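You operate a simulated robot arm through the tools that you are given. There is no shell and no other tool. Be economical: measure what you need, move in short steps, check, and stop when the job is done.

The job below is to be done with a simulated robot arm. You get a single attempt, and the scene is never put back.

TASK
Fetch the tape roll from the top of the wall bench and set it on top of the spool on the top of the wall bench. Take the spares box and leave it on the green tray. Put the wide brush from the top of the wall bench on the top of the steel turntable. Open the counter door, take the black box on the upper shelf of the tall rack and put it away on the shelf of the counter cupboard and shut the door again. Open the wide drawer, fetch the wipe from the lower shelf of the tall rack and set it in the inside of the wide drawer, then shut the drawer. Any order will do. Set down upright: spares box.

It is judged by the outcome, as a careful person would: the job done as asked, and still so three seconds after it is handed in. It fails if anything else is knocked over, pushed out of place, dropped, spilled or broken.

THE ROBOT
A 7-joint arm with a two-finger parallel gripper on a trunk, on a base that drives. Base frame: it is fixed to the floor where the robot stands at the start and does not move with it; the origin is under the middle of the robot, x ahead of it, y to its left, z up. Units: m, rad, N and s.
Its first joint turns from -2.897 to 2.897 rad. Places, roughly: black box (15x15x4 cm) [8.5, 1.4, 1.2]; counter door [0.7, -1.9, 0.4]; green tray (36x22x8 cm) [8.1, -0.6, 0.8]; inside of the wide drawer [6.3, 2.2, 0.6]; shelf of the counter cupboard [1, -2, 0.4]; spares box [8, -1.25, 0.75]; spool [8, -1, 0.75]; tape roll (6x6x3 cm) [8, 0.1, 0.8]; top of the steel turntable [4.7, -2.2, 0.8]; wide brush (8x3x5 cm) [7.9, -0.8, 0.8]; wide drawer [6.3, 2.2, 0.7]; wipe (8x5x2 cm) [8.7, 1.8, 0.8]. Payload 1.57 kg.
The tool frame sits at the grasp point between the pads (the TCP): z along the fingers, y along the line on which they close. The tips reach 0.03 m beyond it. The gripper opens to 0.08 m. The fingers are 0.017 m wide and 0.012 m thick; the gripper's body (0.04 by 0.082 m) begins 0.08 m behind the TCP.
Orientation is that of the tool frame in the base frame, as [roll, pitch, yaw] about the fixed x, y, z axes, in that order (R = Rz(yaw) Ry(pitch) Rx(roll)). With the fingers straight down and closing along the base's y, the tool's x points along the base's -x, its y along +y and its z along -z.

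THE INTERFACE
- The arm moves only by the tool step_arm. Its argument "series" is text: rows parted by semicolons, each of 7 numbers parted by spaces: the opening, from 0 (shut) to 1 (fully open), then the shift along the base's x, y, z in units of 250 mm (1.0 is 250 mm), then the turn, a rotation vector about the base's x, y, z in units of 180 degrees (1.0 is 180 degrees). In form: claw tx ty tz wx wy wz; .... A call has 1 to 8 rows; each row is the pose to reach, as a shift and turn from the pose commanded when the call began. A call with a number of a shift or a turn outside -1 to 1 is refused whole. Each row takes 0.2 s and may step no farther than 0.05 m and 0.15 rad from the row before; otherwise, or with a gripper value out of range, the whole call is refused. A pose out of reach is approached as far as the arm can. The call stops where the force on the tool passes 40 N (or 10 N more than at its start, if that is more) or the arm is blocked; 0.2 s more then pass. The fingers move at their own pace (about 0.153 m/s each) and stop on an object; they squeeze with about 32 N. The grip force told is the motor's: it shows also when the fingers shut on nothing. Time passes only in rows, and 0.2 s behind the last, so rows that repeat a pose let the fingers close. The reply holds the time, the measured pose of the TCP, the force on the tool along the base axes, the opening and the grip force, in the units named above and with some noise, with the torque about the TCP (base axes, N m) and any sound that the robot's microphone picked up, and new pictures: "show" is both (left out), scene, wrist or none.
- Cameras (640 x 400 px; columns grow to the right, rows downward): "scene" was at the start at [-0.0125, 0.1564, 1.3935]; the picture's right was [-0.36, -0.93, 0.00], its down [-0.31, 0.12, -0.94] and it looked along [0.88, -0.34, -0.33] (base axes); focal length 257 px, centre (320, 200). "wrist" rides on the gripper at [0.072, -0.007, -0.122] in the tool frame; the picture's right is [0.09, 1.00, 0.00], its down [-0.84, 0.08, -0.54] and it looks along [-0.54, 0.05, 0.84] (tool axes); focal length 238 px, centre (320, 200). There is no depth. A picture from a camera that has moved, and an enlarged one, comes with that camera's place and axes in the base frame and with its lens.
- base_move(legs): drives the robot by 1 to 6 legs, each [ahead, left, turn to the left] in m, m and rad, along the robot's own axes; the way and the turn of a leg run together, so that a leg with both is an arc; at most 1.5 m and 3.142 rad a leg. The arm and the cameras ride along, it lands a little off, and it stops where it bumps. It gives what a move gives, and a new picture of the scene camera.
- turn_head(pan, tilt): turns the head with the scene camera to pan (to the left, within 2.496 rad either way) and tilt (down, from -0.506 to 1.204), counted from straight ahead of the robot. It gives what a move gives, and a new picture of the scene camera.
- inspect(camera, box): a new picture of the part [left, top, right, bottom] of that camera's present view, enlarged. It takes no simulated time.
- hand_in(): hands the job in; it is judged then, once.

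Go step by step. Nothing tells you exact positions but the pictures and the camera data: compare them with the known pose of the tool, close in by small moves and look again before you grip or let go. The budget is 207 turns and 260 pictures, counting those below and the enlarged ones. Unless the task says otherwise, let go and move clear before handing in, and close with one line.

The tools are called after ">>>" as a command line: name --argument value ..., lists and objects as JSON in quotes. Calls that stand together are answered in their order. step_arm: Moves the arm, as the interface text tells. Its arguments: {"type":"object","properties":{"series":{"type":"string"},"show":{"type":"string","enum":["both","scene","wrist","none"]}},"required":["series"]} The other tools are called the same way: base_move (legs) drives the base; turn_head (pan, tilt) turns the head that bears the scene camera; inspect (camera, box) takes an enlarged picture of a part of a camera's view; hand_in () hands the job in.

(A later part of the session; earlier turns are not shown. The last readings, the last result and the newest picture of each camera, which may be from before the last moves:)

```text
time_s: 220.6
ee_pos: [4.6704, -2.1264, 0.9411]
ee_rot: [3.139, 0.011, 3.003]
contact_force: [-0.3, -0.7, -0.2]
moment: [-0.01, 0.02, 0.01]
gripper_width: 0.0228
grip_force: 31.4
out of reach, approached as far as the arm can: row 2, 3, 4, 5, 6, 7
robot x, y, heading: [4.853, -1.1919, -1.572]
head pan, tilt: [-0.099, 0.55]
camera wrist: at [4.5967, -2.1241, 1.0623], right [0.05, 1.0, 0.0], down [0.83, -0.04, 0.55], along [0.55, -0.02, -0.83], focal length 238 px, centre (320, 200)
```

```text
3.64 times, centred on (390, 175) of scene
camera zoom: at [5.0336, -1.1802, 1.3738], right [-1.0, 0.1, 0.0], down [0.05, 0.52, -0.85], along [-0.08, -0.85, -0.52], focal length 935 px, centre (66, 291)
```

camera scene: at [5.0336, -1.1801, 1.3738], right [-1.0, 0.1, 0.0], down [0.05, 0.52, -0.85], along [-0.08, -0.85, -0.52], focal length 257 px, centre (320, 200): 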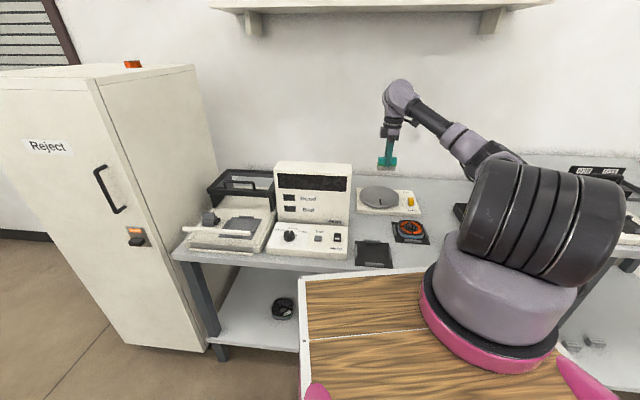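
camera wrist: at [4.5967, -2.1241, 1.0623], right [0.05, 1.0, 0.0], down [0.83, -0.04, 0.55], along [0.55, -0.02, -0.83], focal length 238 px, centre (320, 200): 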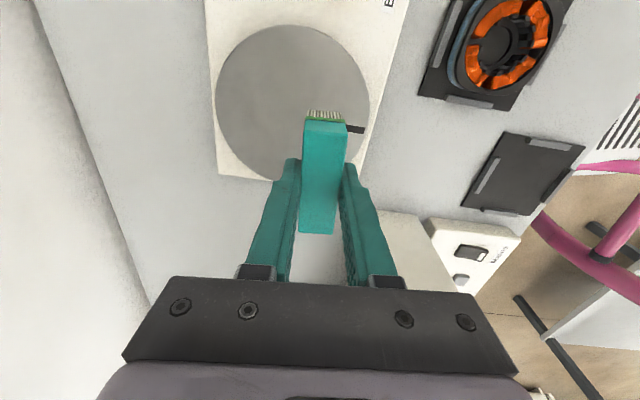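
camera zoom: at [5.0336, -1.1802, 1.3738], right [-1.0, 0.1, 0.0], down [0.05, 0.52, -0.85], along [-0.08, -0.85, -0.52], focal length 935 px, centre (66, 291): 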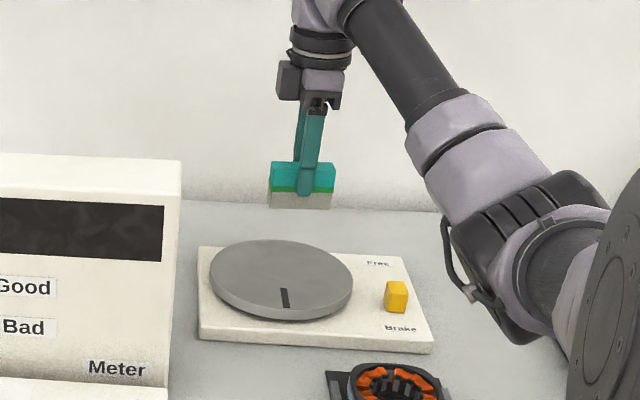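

I need more reach. I'll move the base 8 cm closer.

>>> base_move --legs '[[0.08, 0, 0]]'

>>> step_arm --series "0 -0.04 0.1 0 0 0 0; 0 -0.08 0.2 -0.05 0 0 0; 0 -0.08 0.2 -0.15 0 0 0; 0 -0.08 0.2 -0.25 0 0 0; 0 -0.08 0.2 -0.3 0 0 0; 0 -0.08 0.2 -0.3 0 0 0" --show "wrist"

>>> inspect --camera "scene" --box '[340, 120, 440, 230]'

```text
time_s: 221.6
ee_pos: [4.6704, -2.2085, 0.9416]
ee_rot: [3.138, 0.012, 3.001]
contact_force: [-0.2, 0.1, -0.2]
moment: [-0.01, 0.0, -0.02]
gripper_width: 0.023
grip_force: 32.2
robot x, y, heading: [4.8512, -1.2713, -1.564]
head pan, tilt: [-0.099, 0.55]
camera scene: at [5.0338, -1.2602, 1.3738], right [-1.0, 0.1, 0.0], down [0.05, 0.52, -0.85], along [-0.08, -0.85, -0.52], focal length 257 px, centre (320, 200)
```

scene: 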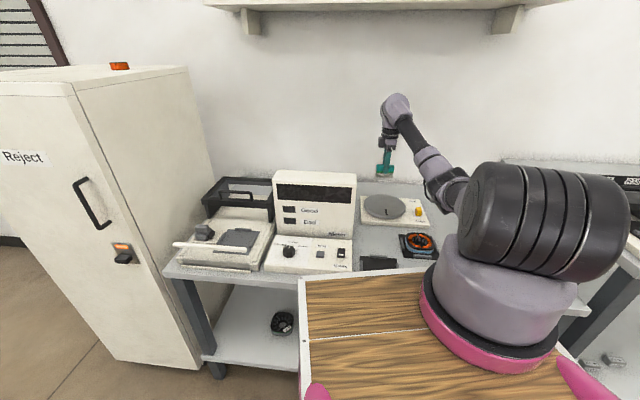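

```text
time_s: 223.0
ee_pos: [4.664, -2.138, 0.9082]
ee_rot: [3.137, 0.008, 3.001]
contact_force: [0.0, -0.6, -1.2]
moment: [-0.01, 0.01, 0.0]
gripper_width: 0.023
grip_force: 32.2
out of reach, approached as far as the arm can: row 3, 4, 5, 6
robot x, y, heading: [4.8554, -1.2739, -1.565]
head pan, tilt: [-0.099, 0.55]
camera wrist: at [4.5905, -2.1352, 1.0276], right [0.05, 1.0, 0.0], down [0.83, -0.04, 0.55], along [0.55, -0.02, -0.84], focal length 238 px, centre (320, 200)
```

wrist: 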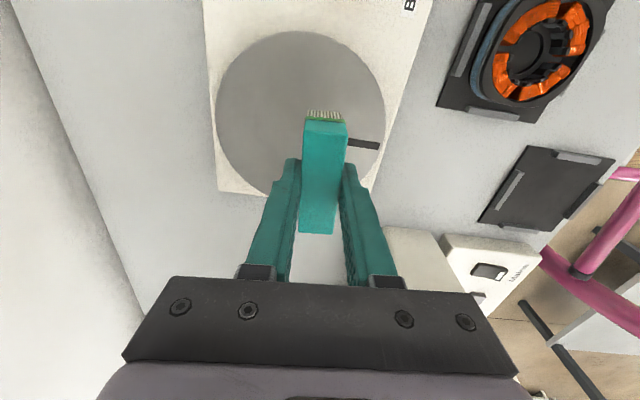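

```text
3.64 times, centred on (390, 175) of scene
camera zoom: at [5.0338, -1.2602, 1.3738], right [-1.0, 0.1, 0.0], down [0.05, 0.52, -0.85], along [-0.08, -0.85, -0.52], focal length 935 px, centre (66, 291)
```

zoom: 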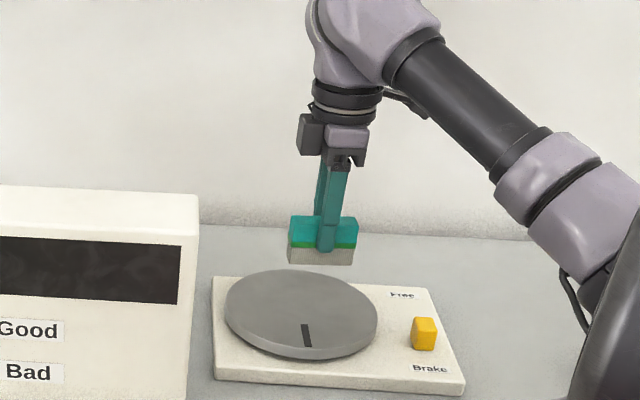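

The 90° wrist twist limits reach. I'll rotate the tool back toward its natural yaw while hovering.

>>> step_arm --series "0 0 0 0.05 0 0 -0.047; 0 0 0 0.1 0 0 -0.094; 0 0 0 0.1 0 0 -0.141; 0 -0.02 -0.02 0.1 0 0 -0.188; 0 -0.04 -0.04 0.1 0 0 -0.235; 0 -0.05 -0.06 0.1 0 0 -0.282; 0 -0.05 -0.06 0.1 0 0 -0.329; 0 -0.05 -0.06 0.1 0 0 -0.376" --show "none"

>>> step_arm --series "0 0 0 0 0 0 -0.04; 0 0 0 0 0 0 -0.079; 0 0 0 -0.05 0 0 -0.079; 0 0 0 -0.1 0 0 -0.079; 0 0 0 -0.1 0 0 -0.079" --show "wrist"

```text
time_s: 224.8
ee_pos: [4.6517, -2.1545, 0.9316]
ee_rot: [3.138, 0.012, 1.818]
contact_force: [0.8, -0.4, -0.2]
moment: [0.01, -0.02, 0.04]
gripper_width: 0.0231
grip_force: 32.1
robot x, y, heading: [4.8515, -1.2745, -1.569]
head pan, tilt: [-0.099, 0.55]
```

```text
time_s: 226.0
ee_pos: [4.6528, -2.1537, 0.909]
ee_rot: [3.139, 0.01, 1.572]
contact_force: [0.2, 0.8, -0.5]
moment: [0.0, -0.02, -0.01]
gripper_width: 0.0231
grip_force: 31.8
robot x, y, heading: [4.8562, -1.2722, -1.566]
head pan, tilt: [-0.099, 0.55]
camera wrist: at [4.6447, -2.0802, 1.0278], right [1.0, 0.09, 0.0], down [0.08, -0.83, 0.55], along [0.05, -0.55, -0.83], focal length 238 px, centre (320, 200)
```

wrist: 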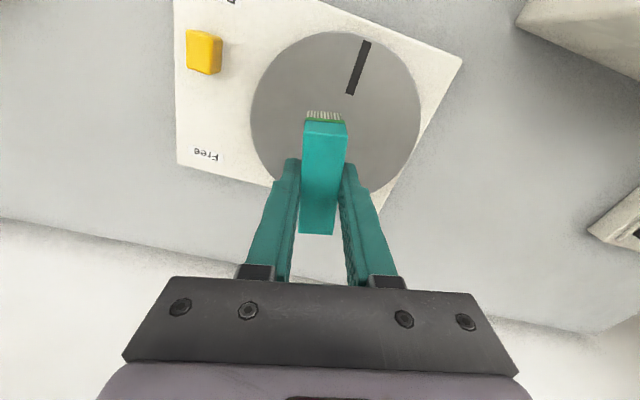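

The brush is centred over the disc. I'll lower it to contact.

>>> step_arm --series "0 0.024 0.01 -0.08 0 0 0; 0 0.024 0.01 -0.16 0 0 0; 0 0.024 0.01 -0.22 0 0 0; 0 0.024 0.01 -0.26 0 0 0; 0 0.024 0.01 -0.29 0 0 0; 0 0.024 0.01 -0.32 0 0 0; 0 0.024 0.01 -0.34 0 0 0; 0 0.024 0.01 -0.36 0 0 0" --show "none"

>>> inspect --camera "scene" --box '[340, 120, 440, 230]'

```text
time_s: 227.6
ee_pos: [4.6576, -2.1538, 0.8297]
ee_rot: [3.139, 0.018, 1.574]
contact_force: [0.7, 0.6, 14.9]
moment: [0.22, 0.09, 0.0]
gripper_width: 0.0232
grip_force: 32.1
robot x, y, heading: [4.8488, -1.2725, -1.571]
head pan, tilt: [-0.099, 0.55]
stopped in row 7: the force on the tool passed its limit at 49 N (the readings are from after the stop); the commanded pose is now the measured one
```

```text
3.64 times, centred on (390, 175) of scene
camera zoom: at [5.0339, -1.2596, 1.3738], right [-1.0, 0.1, 0.0], down [0.05, 0.52, -0.85], along [-0.08, -0.85, -0.52], focal length 935 px, centre (66, 291)
```

zoom: 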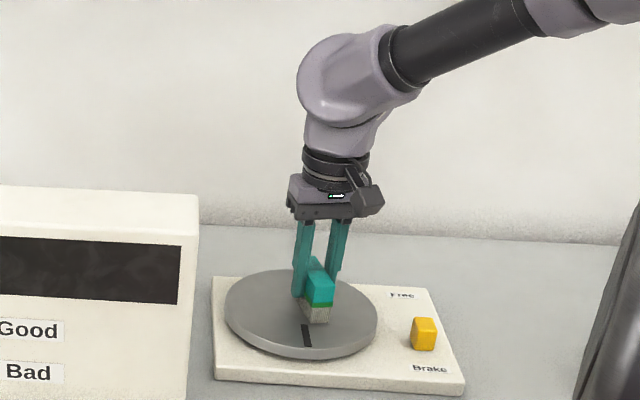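

The brush is down on the disc. I'll release and lift straight up.

>>> step_arm --series "0 0 0 0.006 0 0 0; 0.5 0 0 0.006 0 0 0; 1 0 0 0.006 0 0 0; 1 0 0 0.1 0 0 0; 1 0 0 0.25 0 0 0; 1 0 0 0.4 0 0 0; 1 0 0 0.55 0 0 0; 1 0 0 0.7 0 0 0" --show "wrist"

>>> inspect --camera "scene" --box '[340, 120, 440, 230]'

```text
time_s: 229.4
ee_pos: [4.6574, -2.1524, 1.004]
ee_rot: [3.139, 0.013, 1.574]
contact_force: [-0.8, 0.0, -0.5]
moment: [0.04, -0.04, -0.02]
gripper_width: 0.0801
grip_force: 0.3
robot x, y, heading: [4.8502, -1.2729, -1.567]
head pan, tilt: [-0.099, 0.55]
camera wrist: at [4.651, -2.0792, 1.1236], right [1.0, 0.1, 0.0], down [0.08, -0.83, 0.55], along [0.05, -0.55, -0.83], focal length 238 px, centre (320, 200)
```

wrist: 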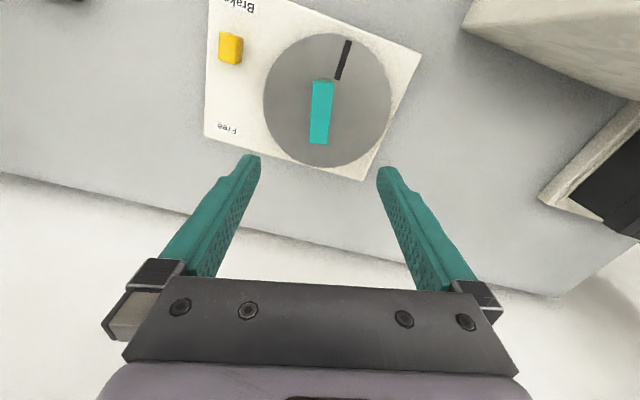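

```text
3.64 times, centred on (390, 175) of scene
camera zoom: at [5.0336, -1.2604, 1.3739], right [-1.0, 0.1, 0.0], down [0.05, 0.52, -0.85], along [-0.08, -0.85, -0.52], focal length 935 px, centre (66, 291)
```

zoom: 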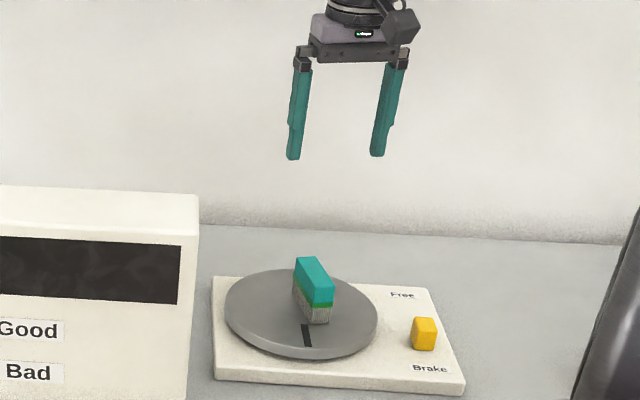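

The brush is placed and standing. I'll retract the arm and drive back around to the wall bench side, then look toward the drawer and rack.

>>> step_arm --series "1 0 0.15 0.05 0 0 0; 1 0 0.3 0.1 0 0 0; 1 0 0.45 0.15 0 0 0; 1 0 0.6 0.2 0 0 0; 1 0 0.8 0.2 0 0 0; 1 0 0.95 0.2 0 0 0" --show "none"

>>> base_move --legs '[[-0.1, 0, 0], [0, 0, 1.571], [0, -0.2, 0], [1.5, 0, 0], [0.68, 0, 0], [0, 1.5, 0]]'

>>> turn_head --pan 1.6 --tilt 0.4

```text
time_s: 230.8
ee_pos: [4.6584, -1.9153, 1.0539]
ee_rot: [3.141, 0.013, 1.574]
contact_force: [-0.7, 0.1, 0.0]
moment: [0.04, -0.02, 0.02]
gripper_width: 0.0799
grip_force: 0.1
robot x, y, heading: [4.8542, -1.2712, -1.565]
head pan, tilt: [-0.099, 0.55]
```

```text
time_s: 254.4
ee_pos: [7.6845, -0.0804, 1.0537]
ee_rot: [3.141, 0.016, 3.13]
contact_force: [-1.1, 0.3, 0.1]
moment: [0.0, 0.0, 0.0]
gripper_width: 0.08
grip_force: 0.1
robot x, y, heading: [7.0465, 0.1243, -0.009]
head pan, tilt: [-0.099, 0.55]
camera scene: at [7.0362, 0.3034, 1.3738], right [-0.11, -0.99, 0.0], down [-0.52, 0.06, -0.85], along [0.85, -0.1, -0.52], focal length 257 px, centre (320, 200)
```

scene: 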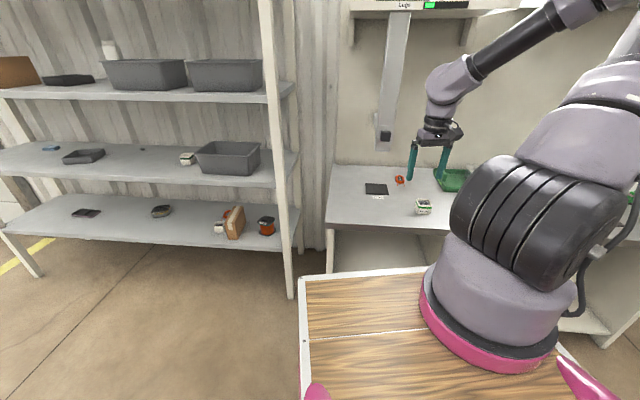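

```text
time_s: 256.1
ee_pos: [7.6852, -0.0814, 1.0543]
ee_rot: [3.138, 0.014, 3.13]
contact_force: [-0.3, 0.1, -0.2]
moment: [0.01, -0.02, 0.02]
gripper_width: 0.0798
grip_force: 0.1
robot x, y, heading: [7.0431, 0.1217, -0.009]
head pan, tilt: [1.6, 0.4]
camera scene: at [6.9454, 0.406, 1.3876], right [1.0, 0.02, 0.0], down [0.01, -0.39, -0.92], along [-0.02, 0.92, -0.39], focal length 257 px, centre (320, 200)
```

scene: 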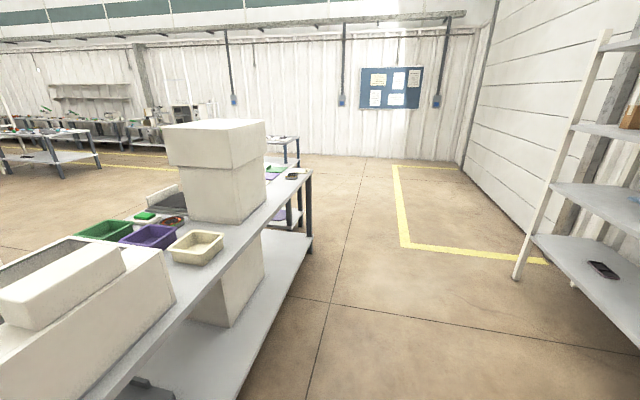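

The drawer bench's fronts face −x, so I need to approach from the aisle side. I'll drive around and look.

>>> base_move --legs '[[0, -1.5, 0], [-1.5, 0, 0], [-0.7, 0, 0], [0, 1.4, 0]]'

>>> turn_head --pan 0.9 --tilt 0.45

```text
time_s: 280.6
ee_pos: [5.4995, -0.1154, 1.0551]
ee_rot: [3.14, 0.015, 3.111]
contact_force: [0.1, 0.5, -0.1]
moment: [0.04, 0.02, -0.02]
gripper_width: 0.0801
grip_force: 0.0
robot x, y, heading: [4.8591, 0.1009, -0.022]
head pan, tilt: [1.6, 0.4]
camera scene: at [4.7679, 0.383, 1.3876], right [1.0, 0.0, 0.0], down [0.0, -0.39, -0.92], along [0.0, 0.92, -0.39], focal length 257 px, centre (320, 200)
```

scene: 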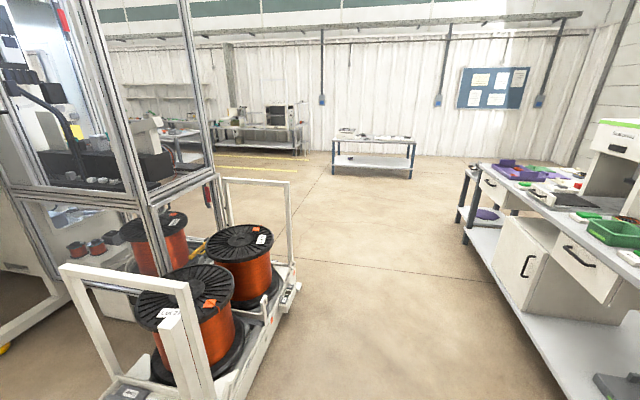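

```text
time_s: 281.6
ee_pos: [5.4985, -0.1167, 1.0543]
ee_rot: [3.14, 0.014, 3.111]
contact_force: [-0.2, 0.6, 0.3]
moment: [0.0, 0.01, 0.01]
gripper_width: 0.0799
grip_force: 0.0
robot x, y, heading: [4.8604, 0.0958, -0.027]
head pan, tilt: [0.901, 0.45]
camera scene: at [4.8271, 0.3608, 1.3829], right [0.77, -0.64, 0.0], down [-0.28, -0.33, -0.9], along [0.58, 0.69, -0.44], focal length 257 px, centre (320, 200)
```

scene: 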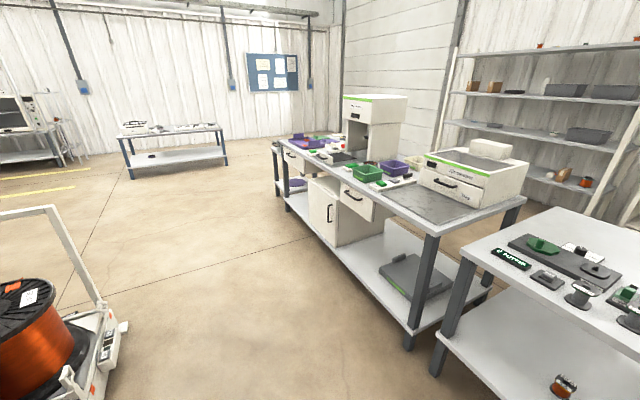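

The bench with drawers faces me. I'll zoom in on its two drawers.

>>> inspect --camera "scene" --box '[260, 120, 440, 260]'

```text
2.86 times, centred on (350, 190) of scene
camera zoom: at [4.8271, 0.3608, 1.3829], right [0.77, -0.64, 0.0], down [-0.28, -0.33, -0.9], along [0.58, 0.69, -0.44], focal length 734 px, centre (234, 229)
```

zoom: 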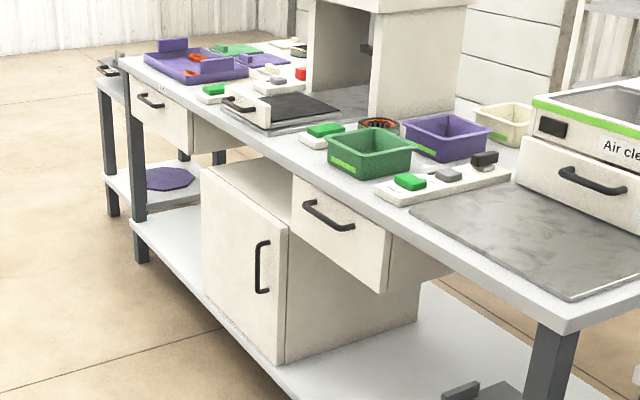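

The wide drawer is the left one, with its handle near (6.13,2.34) and the bench yawed about 12°. I'll strafe up the lane at x≈5.2 and turn to face it.

>>> base_move --legs '[[0.34, 0.3, 0], [0, 1.2, 0], [0, 1.0, 0], [0, 0, -0.19]]'

>>> turn_head --pan -0.05 --tilt 0.6

```text
time_s: 295.5
ee_pos: [5.8504, 2.2458, 1.0545]
ee_rot: [3.139, 0.016, 2.929]
contact_force: [0.2, -0.1, 0.0]
moment: [0.01, 0.01, -0.01]
gripper_width: 0.0798
grip_force: 0.2
robot x, y, heading: [5.2596, 2.5742, -0.217]
head pan, tilt: [0.901, 0.45]
camera scene: at [5.2766, 2.837, 1.3829], right [0.64, -0.77, 0.0], down [-0.34, -0.28, -0.9], along [0.7, 0.57, -0.44], focal length 257 px, centre (320, 200)
```

scene: 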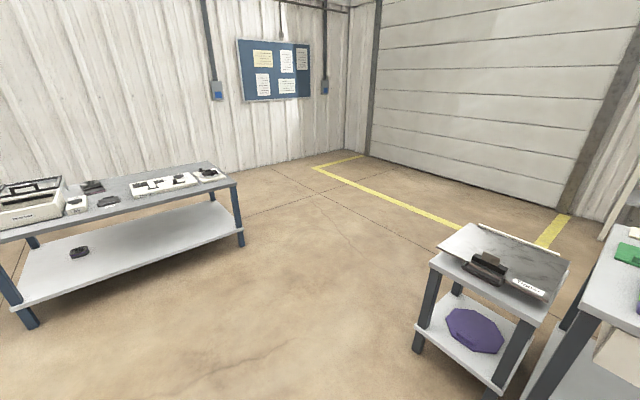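

```text
time_s: 296.7
ee_pos: [5.8504, 2.2446, 1.0542]
ee_rot: [3.141, 0.016, 2.928]
contact_force: [-0.1, -0.4, 0.0]
moment: [-0.01, 0.01, 0.02]
gripper_width: 0.0802
grip_force: 0.0
robot x, y, heading: [5.2601, 2.5719, -0.212]
head pan, tilt: [-0.051, 0.6]
camera scene: at [5.291, 2.7557, 1.3693], right [-0.26, -0.97, 0.0], down [-0.55, 0.15, -0.83], along [0.8, -0.21, -0.56], focal length 257 px, centre (320, 200)
```

scene: 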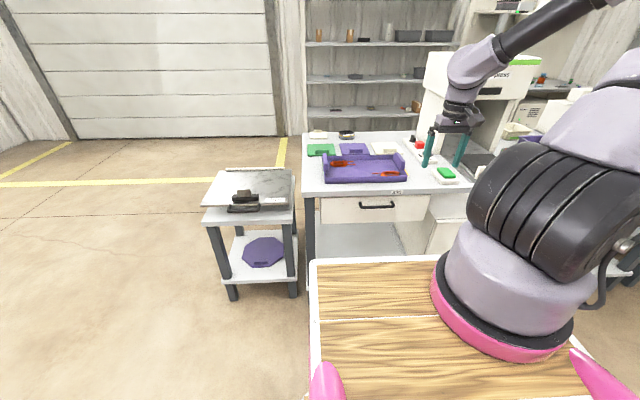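

The drawer handle is a horizontal bar at ≈(6.115,2.28,0.72). I'll rotate the tool to point forward with the fingers closing vertically.

>>> step_arm --series "1 0.02 0.02 -0.05 0.0202 -0.0317 -0.0266; 1 0.04 0.04 -0.1 0.0404 -0.0634 -0.0532; 1 0.06 0.06 -0.15 0.0606 -0.0951 -0.0798; 1 0.08 0.08 -0.2 0.0808 -0.1268 -0.1064; 1 0.1 0.1 -0.25 0.101 -0.1585 -0.133; 1 0.12 0.12 -0.3 0.1212 -0.1902 -0.1596; 1 0.14 0.14 -0.35 0.1414 -0.2219 -0.1862; 1 0.16 0.16 -0.4 0.1616 -0.2536 -0.2128" --show "none"

>>> step_arm --series "1 0.05 0 -0.1 0.0202 -0.0317 -0.0266; 1 0.1 0.02 -0.2 0.0404 -0.0634 -0.0532; 1 0.15 0.04 -0.3 0.0606 -0.0951 -0.0798; 1 0.2 0.06 -0.4 0.0808 -0.1268 -0.1064; 1 0.25 0.08 -0.5 0.101 -0.1585 -0.133; 1 0.3 0.08 -0.6 0.1212 -0.1902 -0.1596; 1 0.36 0.08 -0.7 0.1304 -0.2053 -0.1719; 1 0.36 0.08 -0.8 0.1304 -0.2053 -0.1719" --show "both"

```text
time_s: 298.5
ee_pos: [5.8909, 2.2851, 0.9554]
ee_rot: [2.253, 0.348, 2.033]
contact_force: [-0.1, -0.2, -0.9]
moment: [-0.02, -0.01, -0.01]
gripper_width: 0.0804
grip_force: 0.0
robot x, y, heading: [5.2629, 2.5727, -0.212]
head pan, tilt: [-0.051, 0.6]
```

```text
time_s: 300.3
ee_pos: [5.9811, 2.305, 0.7549]
ee_rot: [1.568, 0.006, 1.337]
contact_force: [0.9, 0.1, 1.2]
moment: [-0.01, 0.02, 0.01]
gripper_width: 0.0803
grip_force: 0.0
robot x, y, heading: [5.2628, 2.5719, -0.214]
head pan, tilt: [-0.051, 0.6]
camera scene: at [5.2909, 2.7557, 1.3693], right [-0.26, -0.97, 0.0], down [-0.55, 0.15, -0.83], along [0.8, -0.21, -0.56], focal length 257 px, centre (320, 200)
camera wrist: at [5.879, 2.4036, 0.7458], right [0.02, 0.1, 1.0], down [-0.72, -0.69, 0.08], along [0.69, -0.72, 0.06], focal length 238 px, centre (320, 200)
```

scene: 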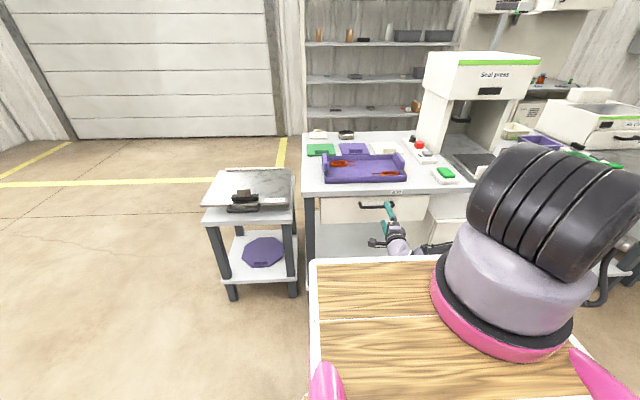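
wrist: 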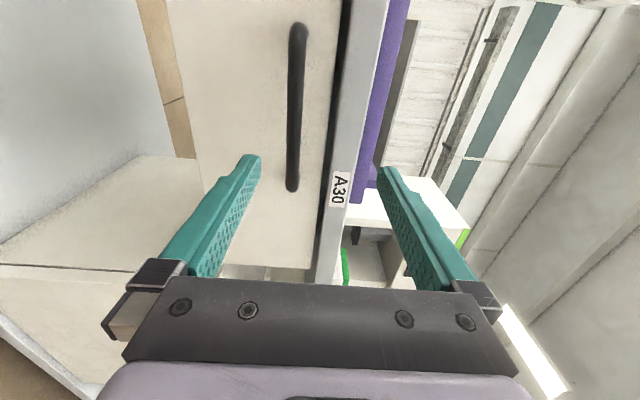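

The handle bar centre is (6.114,2.277,0.727). I'll lower 2.8 cm and advance onto it.

>>> step_arm --series "1 0 0 -0.06 0 0 0; 1 0 0 -0.112 0 0 0; 1 0.14 -0.03 -0.112 0 0 0; 1 0.28 -0.06 -0.112 0 0 0; 1 0.4 -0.085 -0.112 0 0 0; 1 0.46 -0.098 -0.112 0 0 0; 1 0.5 -0.106 -0.112 0 0 0; 1 0.5 -0.106 -0.112 0 0 0" --show "wrist"

```text
time_s: 301.6
ee_pos: [6.0726, 2.2849, 0.7264]
ee_rot: [1.565, 0.006, 1.338]
contact_force: [-24.2, -0.9, 11.6]
moment: [0.01, -1.5, 0.04]
gripper_width: 0.0798
grip_force: 0.0
robot x, y, heading: [5.2602, 2.5705, -0.21]
head pan, tilt: [-0.051, 0.6]
stopped in row 6: the force on the tool passed its limit at 90 N (the readings are from after the stop); the commanded pose is now the measured one
camera wrist: at [5.9706, 2.383, 0.7174], right [0.02, 0.1, 0.99], down [-0.72, -0.69, 0.08], along [0.69, -0.72, 0.06], focal length 238 px, centre (320, 200)
```

wrist: 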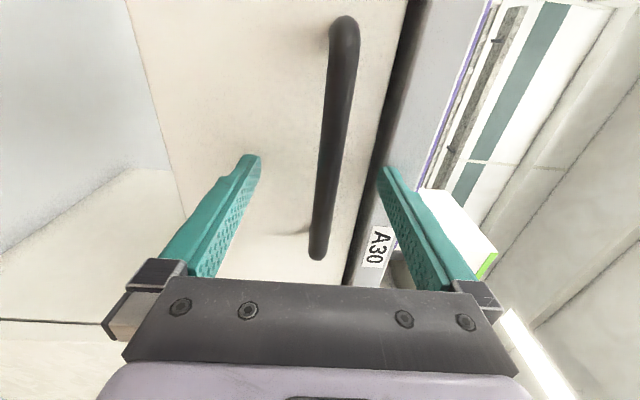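

The fingertips touch the drawer front and the bar sits right at the TCP. I'll back off slightly and close.

>>> step_arm --series "1 -0.02 0.004 0.01 0 0 0; 0.6 -0.02 0.004 0.01 0 0 0; 0.2 -0.02 0.004 0.01 0 0 0; 0 -0.02 0.004 0.01 0 0 0; 0 -0.02 0.004 0.01 0 0 0" --show "wrist"

```text
time_s: 302.8
ee_pos: [6.0702, 2.2855, 0.7301]
ee_rot: [1.565, 0.008, 1.339]
contact_force: [-0.4, 2.0, 25.1]
moment: [0.3, -0.26, 0.19]
gripper_width: 0.014
grip_force: 30.4
robot x, y, heading: [5.2651, 2.5749, -0.214]
head pan, tilt: [-0.051, 0.6]
camera wrist: at [5.967, 2.3843, 0.7209], right [0.02, 0.1, 0.99], down [-0.72, -0.69, 0.08], along [0.69, -0.72, 0.06], focal length 238 px, centre (320, 200)
```

wrist: 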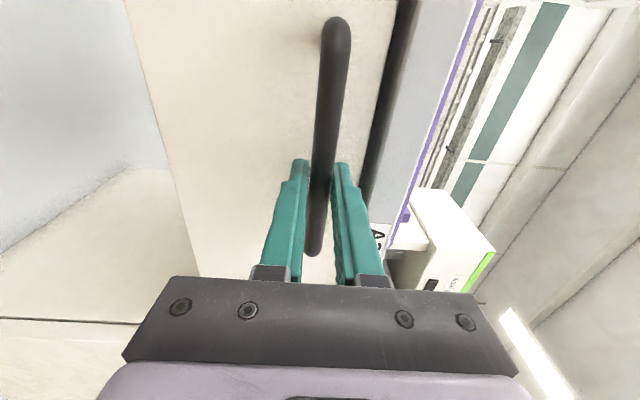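

The bar is gripped. I'll relieve the vertical load and pull by backing the base.

>>> step_arm --series "0 0 0 0.015 0 0 0; 0 0 0 0.015 0 0 0" --show "none"

>>> base_move --legs '[[-0.1, 0, 0]]'

```text
time_s: 303.4
ee_pos: [6.0692, 2.2871, 0.7304]
ee_rot: [1.572, 0.006, 1.339]
contact_force: [1.7, -1.2, 3.9]
moment: [0.23, -0.03, 0.27]
gripper_width: 0.0138
grip_force: 30.4
robot x, y, heading: [5.2621, 2.5722, -0.215]
head pan, tilt: [-0.051, 0.6]
```

```text
time_s: 304.5
ee_pos: [5.97, 2.3074, 0.7309]
ee_rot: [1.571, 0.007, 1.338]
contact_force: [-0.4, -3.3, -10.9]
moment: [0.28, 0.05, -0.18]
gripper_width: 0.0138
grip_force: 30.1
robot x, y, heading: [5.1617, 2.5947, -0.212]
head pan, tilt: [-0.051, 0.6]
camera scene: at [5.1929, 2.7767, 1.3693], right [-0.26, -0.97, 0.0], down [-0.55, 0.15, -0.82], along [0.8, -0.21, -0.57], focal length 257 px, centre (320, 200)
```

scene: 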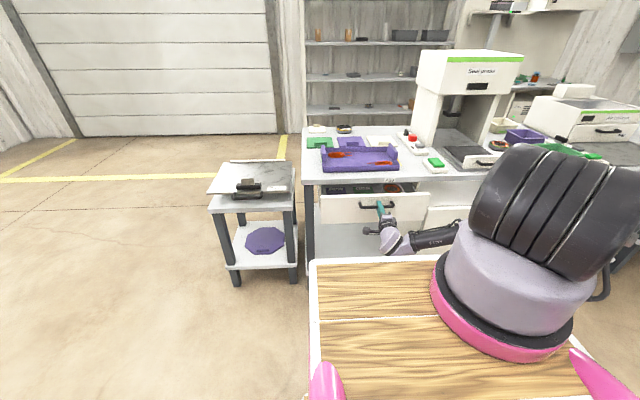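

The drawer is opening. I'll pull 15 cm more.

>>> base_move --legs '[[-0.15, 0, 0]]'

>>> inspect --camera "scene" --box '[290, 140, 450, 260]'

```text
time_s: 305.9
ee_pos: [5.8227, 2.3381, 0.7296]
ee_rot: [1.57, 0.007, 1.336]
contact_force: [-0.5, -6.4, -4.5]
moment: [0.28, 0.01, -0.27]
gripper_width: 0.0138
grip_force: 29.9
robot x, y, heading: [5.015, 2.6254, -0.214]
head pan, tilt: [-0.051, 0.6]
camera scene: at [5.0457, 2.8084, 1.3694], right [-0.26, -0.97, 0.0], down [-0.55, 0.15, -0.82], along [0.8, -0.21, -0.57], focal length 257 px, centre (320, 200)
```

scene: 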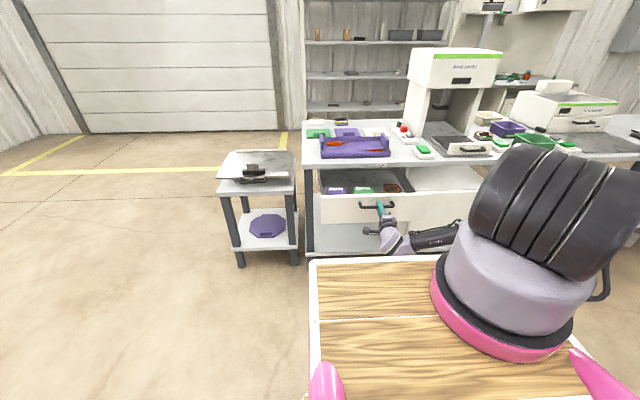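

```text
3.33 times, centred on (370, 200) of scene
camera zoom: at [5.0457, 2.8084, 1.3694], right [-0.26, -0.97, 0.0], down [-0.55, 0.15, -0.82], along [0.8, -0.21, -0.57], focal length 857 px, centre (153, 200)
```

zoom: 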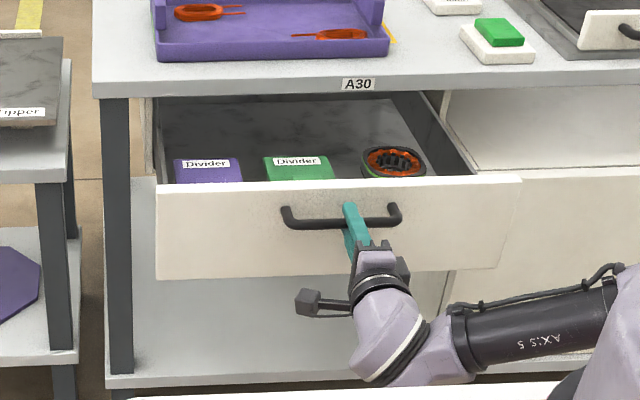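

The drawer is open 25 cm, with dividers at the front and free floor behind them. I'll pull a bit more for room.

>>> base_move --legs '[[-0.07, 0, 0]]'

>>> step_arm --series "0.5 0 0 0 0 0 0; 1 0 0 0 0 0 0; 1 0 0 0 0 0 0" --show "none"

>>> inspect --camera "scene" --box '[290, 140, 450, 260]'

```text
time_s: 306.9
ee_pos: [5.7538, 2.3538, 0.73]
ee_rot: [1.573, 0.007, 1.336]
contact_force: [0.9, -0.6, -1.0]
moment: [0.27, -0.06, 0.01]
gripper_width: 0.0138
grip_force: 30.9
robot x, y, heading: [4.9486, 2.639, -0.215]
head pan, tilt: [-0.051, 0.6]
camera scene: at [4.9772, 2.8235, 1.3693], right [-0.26, -0.97, 0.0], down [-0.55, 0.15, -0.82], along [0.8, -0.22, -0.57], focal length 257 px, centre (320, 200)
```

scene: 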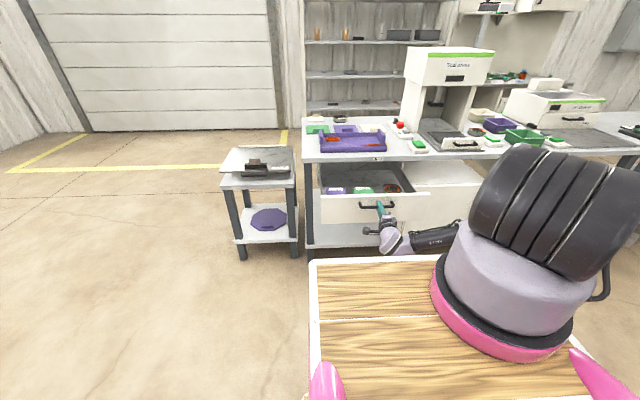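

```text
time_s: 307.7
ee_pos: [5.7538, 2.3534, 0.7314]
ee_rot: [1.572, 0.008, 1.337]
contact_force: [-0.2, -0.5, 0.1]
moment: [0.01, 0.01, 0.0]
gripper_width: 0.08
grip_force: 0.1
robot x, y, heading: [4.9503, 2.6393, -0.213]
head pan, tilt: [-0.051, 0.6]
```

```text
3.33 times, centred on (370, 200) of scene
camera zoom: at [4.9772, 2.8236, 1.3693], right [-0.26, -0.97, 0.0], down [-0.55, 0.15, -0.83], along [0.8, -0.22, -0.56], focal length 857 px, centre (153, 200)
```

zoom: 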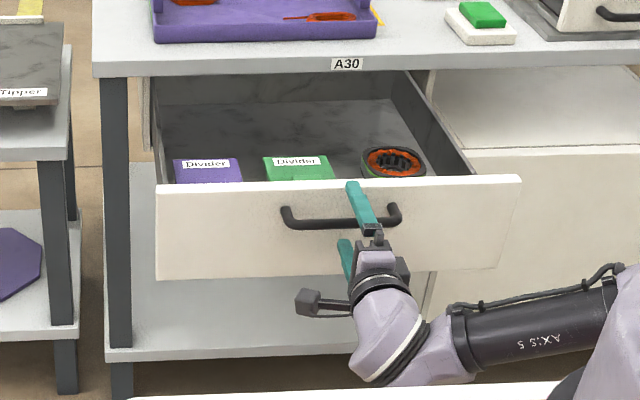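

The drawer is open and the handle released. I'll withdraw and return the tool to its down-pointing travel pose.

>>> step_arm --series "1 -0.12 0.027 0 0 0 0; 1 -0.24 0.054 0 0 0 0; 1 -0.34 0.075 0 0 0 0; 1 -0.36 0.07 0.1 -0.0202 0.0317 0.0266; 1 -0.38 0.06 0.22 -0.0404 0.0634 0.0532; 1 -0.38 0.06 0.38 -0.0606 0.0951 0.0798; 1 -0.38 0.06 0.55 -0.0808 0.1268 0.1064; 1 -0.38 0.06 0.72 -0.101 0.1585 0.133" --show "none"

>>> step_arm --series "1 0 0 0.1 -0.0202 0.0317 0.0266; 1 0 0 0.2 -0.0404 0.0634 0.0532; 1 0 0 0.3 -0.0606 0.0951 0.0798; 1 0 0 0.4 -0.0808 0.1268 0.1064; 1 0 0 0.5 -0.101 0.1585 0.133; 1 0 0 0.55 -0.1212 0.1902 0.1596; 1 0 0 0.55 -0.1414 0.2219 0.1862; 1 0 0 0.55 -0.1616 0.2536 0.2128" --show "none"

>>> step_arm --series "1 0 0 0 -0.0202 0.0317 0.0266; 1 0 0 0 -0.0292 0.0459 0.0385; 1 0 0 0 -0.0292 0.0459 0.0385" --show "none"

>>> base_move --legs '[[0, 0, 0.214], [0, 1.25, 0], [1.5, 0, 0], [1.0, 0, 0]]'

```text
time_s: 309.5
ee_pos: [5.6596, 2.3669, 0.9089]
ee_rot: [2.081, 0.314, 1.853]
contact_force: [0.1, 0.2, 0.3]
moment: [0.06, 0.05, 0.01]
gripper_width: 0.0801
grip_force: 0.0
robot x, y, heading: [4.948, 2.6384, -0.215]
head pan, tilt: [-0.051, 0.6]
```

```text
time_s: 311.3
ee_pos: [5.6598, 2.3663, 1.048]
ee_rot: [3.012, 0.13, 2.795]
contact_force: [-0.8, -0.1, -0.8]
moment: [0.01, -0.03, 0.02]
gripper_width: 0.0799
grip_force: 0.0
robot x, y, heading: [4.9483, 2.6392, -0.216]
head pan, tilt: [-0.051, 0.6]
```

```text
time_s: 312.1
ee_pos: [5.6603, 2.3687, 1.0468]
ee_rot: [3.141, 0.018, 2.929]
contact_force: [-0.7, 0.3, 0.1]
moment: [-0.03, 0.04, 0.01]
gripper_width: 0.0801
grip_force: 0.0
robot x, y, heading: [4.9461, 2.6385, -0.213]
head pan, tilt: [-0.051, 0.6]
```

```text
time_s: 331.0
ee_pos: [8.1909, 3.8178, 1.0475]
ee_rot: [3.139, 0.019, -3.124]
contact_force: [0.1, -0.3, 0.4]
moment: [0.02, 0.0, -0.02]
gripper_width: 0.0799
grip_force: 0.1
robot x, y, heading: [7.4361, 3.9172, 0.014]
head pan, tilt: [-0.051, 0.6]
camera scene: at [7.4229, 4.1048, 1.3693], right [-0.03, -1.0, 0.0], down [-0.56, 0.02, -0.83], along [0.82, -0.03, -0.56], focal length 257 px, centre (320, 200)
```

scene: 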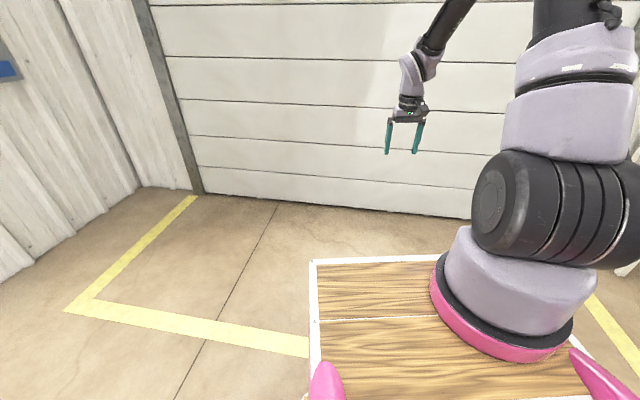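

I'm past the bench end. I'll move down to the rack and look.

>>> base_move --legs '[[-0.12, 0, 0], [0, -1.5, -0.01], [0, -0.45, 0]]'

>>> turn_head --pan -0.1 --tilt 0.3

```text
time_s: 341.5
ee_pos: [8.088, 1.8559, 1.0472]
ee_rot: [3.139, 0.015, -3.137]
contact_force: [0.3, 0.3, 0.1]
moment: [0.02, -0.01, 0.01]
gripper_width: 0.0798
grip_force: 0.1
robot x, y, heading: [7.3355, 1.9703, -0.002]
head pan, tilt: [-0.051, 0.6]
camera scene: at [7.3234, 2.1542, 1.3693], right [-0.05, -1.0, 0.0], down [-0.56, 0.03, -0.83], along [0.82, -0.04, -0.56], focal length 257 px, centre (320, 200)
```

scene: 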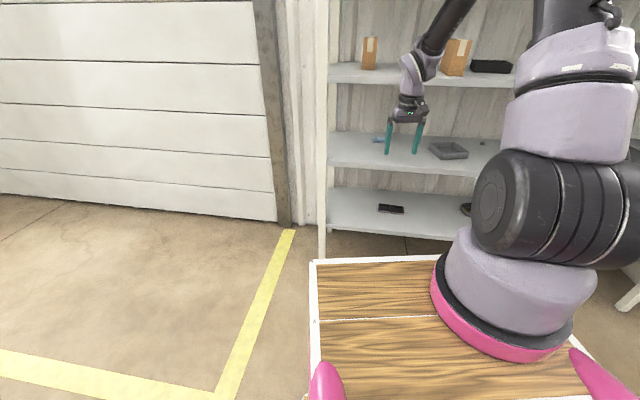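

```text
time_s: 342.3
ee_pos: [8.0883, 1.8568, 1.0475]
ee_rot: [3.138, 0.017, -3.136]
contact_force: [0.5, -0.1, 0.1]
moment: [-0.01, 0.01, -0.01]
gripper_width: 0.0799
grip_force: 0.0
robot x, y, heading: [7.3357, 1.9687, 0.002]
head pan, tilt: [-0.099, 0.3]
camera scene: at [7.328, 2.1495, 1.3967], right [-0.1, -1.0, 0.0], down [-0.3, 0.03, -0.95], along [0.95, -0.09, -0.3], focal length 257 px, centre (320, 200)
```

scene: 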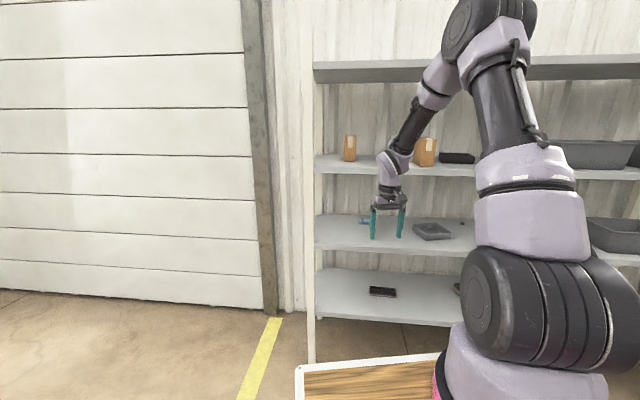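

The blue wipe is on the z≈0.79 shelf, near (8.78,1.73). I'll zoom to see it and the shelf clearances.

>>> inspect --camera "scene" --box '[310, 130, 490, 270]'

```text
2.86 times, centred on (400, 200) of scene
camera zoom: at [7.328, 2.1495, 1.3967], right [-0.1, -1.0, 0.0], down [-0.3, 0.03, -0.95], along [0.95, -0.09, -0.3], focal length 734 px, centre (91, 200)
```

zoom: 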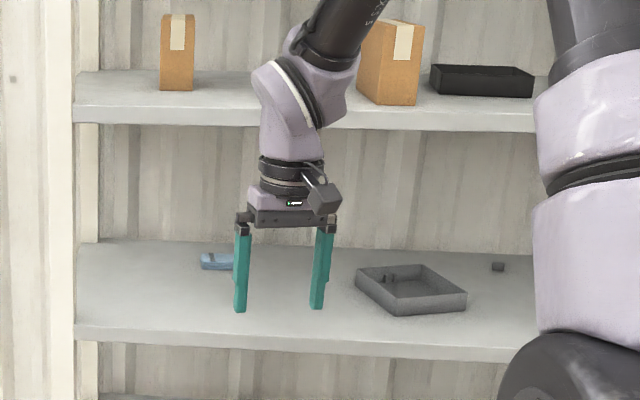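

The wipe triangulates to ≈(8.70,1.75,0.82) and the shelf to z≈0.815. I need its orientation, so I'll move the gripper aside and zoom.

>>> step_arm --series "1 0 -0.15 0 0 0 0; 1 0 -0.3 0 0 0 0; 1 0 -0.45 0 0 0 0; 1 0 -0.6 0 0 0 0" --show "none"

>>> inspect --camera "scene" --box '[330, 190, 410, 250]'

```text
time_s: 343.3
ee_pos: [8.0877, 1.7074, 1.0477]
ee_rot: [3.14, 0.016, -3.137]
contact_force: [1.0, 0.2, -0.1]
moment: [-0.05, -0.01, -0.04]
gripper_width: 0.0802
grip_force: 0.1
robot x, y, heading: [7.3363, 1.9717, 0.004]
head pan, tilt: [-0.099, 0.3]
```

```text
6.67 times, centred on (370, 220) of scene
camera zoom: at [7.3279, 2.1499, 1.3968], right [-0.09, -1.0, 0.0], down [-0.29, 0.03, -0.96], along [0.95, -0.09, -0.3], focal length 1714 px, centre (-13, 67)
```

zoom: 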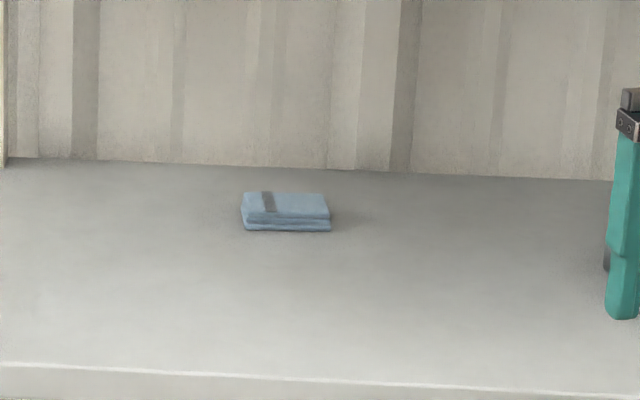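

The wipe's 8 cm side lies along y, so I must grip its 5 cm side from the rack's open left end. I'll drive to that end and face −y.

>>> step_arm --series "1 -0.1 0.15 0 0 0 0; 1 -0.2 0.3 0 0 0 0; 1 -0.3 0.45 0 0 0 0; 1 -0.4 0.6 0 0 0 0" --show "none"

>>> base_move --legs '[[0.05, 1.2, 0], [0, 0, -1.573], [0, 1.25, 0]]'

>>> turn_head --pan -0.1 --tilt 0.4

```text
time_s: 344.3
ee_pos: [7.9876, 1.8549, 1.0476]
ee_rot: [3.139, 0.019, -3.137]
contact_force: [-0.1, 0.2, -1.0]
moment: [0.03, -0.01, 0.01]
gripper_width: 0.08
grip_force: 0.1
robot x, y, heading: [7.3338, 1.9662, 0.004]
head pan, tilt: [-0.099, 0.3]
```

```text
time_s: 360.1
ee_pos: [8.517, 2.5068, 1.0488]
ee_rot: [3.139, 0.018, 1.576]
contact_force: [0.0, -0.2, -0.3]
moment: [-0.02, 0.02, -0.03]
gripper_width: 0.0803
grip_force: 0.1
robot x, y, heading: [8.6275, 3.1607, -1.562]
head pan, tilt: [-0.099, 0.3]
camera scene: at [8.8101, 3.1664, 1.3968], right [-1.0, 0.1, 0.0], down [0.03, 0.29, -0.96], along [-0.09, -0.95, -0.3], focal length 257 px, centre (320, 200)
```

scene: 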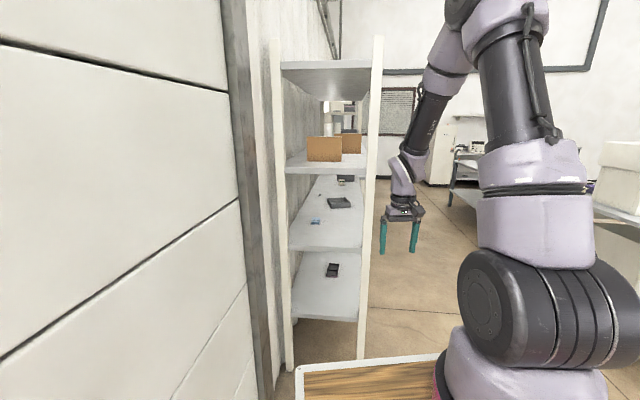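

```text
time_s: 360.8
ee_pos: [8.5168, 2.506, 1.0487]
ee_rot: [3.141, 0.018, 1.578]
contact_force: [0.2, -0.2, 0.3]
moment: [0.03, 0.02, 0.03]
gripper_width: 0.0799
grip_force: 0.1
robot x, y, heading: [8.6311, 3.157, -1.564]
head pan, tilt: [-0.099, 0.4]
camera scene: at [8.8102, 3.1671, 1.3876], right [-1.0, 0.1, 0.0], down [0.04, 0.39, -0.92], along [-0.09, -0.92, -0.39], focal length 257 px, centre (320, 200)
```

scene: 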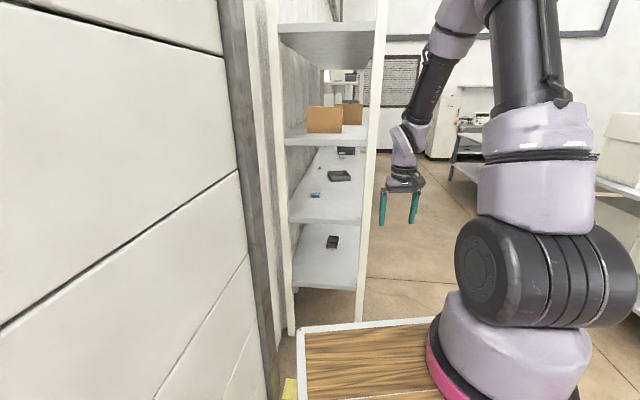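

The wipe is visible at ≈(8.70,1.755) from this end. I'll pitch the tool about 40° below horizontal and line it up, then drive in.

>>> step_arm --series "1 0.1 -0.05 -0.08 -0.0463 0 0; 1 0.2 -0.1 -0.16 -0.0926 0 0; 1 0.3 -0.15 -0.24 -0.139 0 0; 1 0.4 -0.2 -0.32 -0.185 0 0; 1 0.5 -0.25 -0.4 -0.2315 0 0; 1 0.6 -0.3 -0.48 -0.278 0 0; 1 0.7 -0.34 -0.56 -0.278 0 0; 1 0.732 -0.34 -0.6 -0.278 0 0" --show "none"

>>> base_move --legs '[[0.32, 0, -0.006]]'

>>> step_arm --series "1 0 0 0 0 0 0" --show "wrist"

```text
time_s: 362.6
ee_pos: [8.6995, 2.4213, 0.8988]
ee_rot: [-3.137, 0.892, 1.577]
contact_force: [-0.5, 0.1, 0.2]
moment: [-0.01, -0.01, 0.02]
gripper_width: 0.08
grip_force: 0.0
robot x, y, heading: [8.6259, 3.159, -1.569]
head pan, tilt: [-0.099, 0.4]
```

```text
time_s: 364.7
ee_pos: [8.6956, 2.0999, 0.8967]
ee_rot: [-3.137, 0.893, 1.571]
contact_force: [0.9, 0.3, 0.4]
moment: [0.01, 0.03, -0.02]
gripper_width: 0.0798
grip_force: 0.0
robot x, y, heading: [8.6282, 2.84, -1.572]
head pan, tilt: [-0.099, 0.4]
camera scene: at [8.8104, 2.8442, 1.3875], right [-0.99, 0.1, 0.0], down [0.04, 0.39, -0.92], along [-0.09, -0.92, -0.39], focal length 257 px, centre (320, 200)
```

scene: 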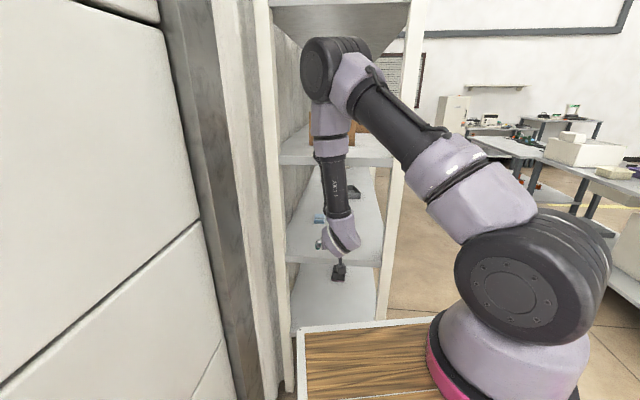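

```text
time_s: 365.1
ee_pos: [8.6949, 2.0993, 0.8978]
ee_rot: [-3.138, 0.891, 1.571]
contact_force: [0.6, -0.2, 0.0]
moment: [0.03, -0.01, -0.02]
gripper_width: 0.08
grip_force: 0.1
robot x, y, heading: [8.6349, 2.8387, -1.574]
head pan, tilt: [-0.099, 0.4]
camera wrist: at [8.6882, 2.24, 0.918], right [1.0, 0.05, -0.07], down [0.08, -0.1, 0.99], along [0.05, -0.99, -0.11], focal length 238 px, centre (320, 200)
```

wrist: 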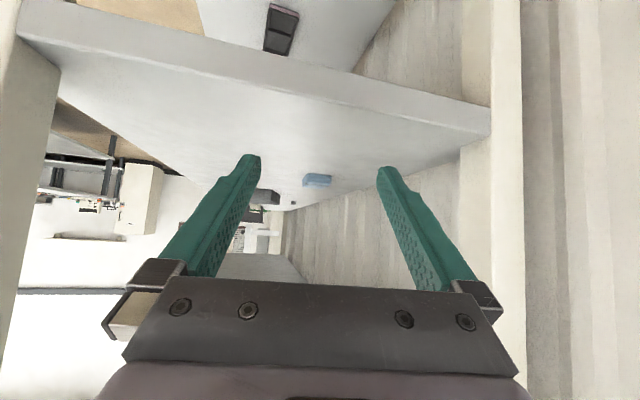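

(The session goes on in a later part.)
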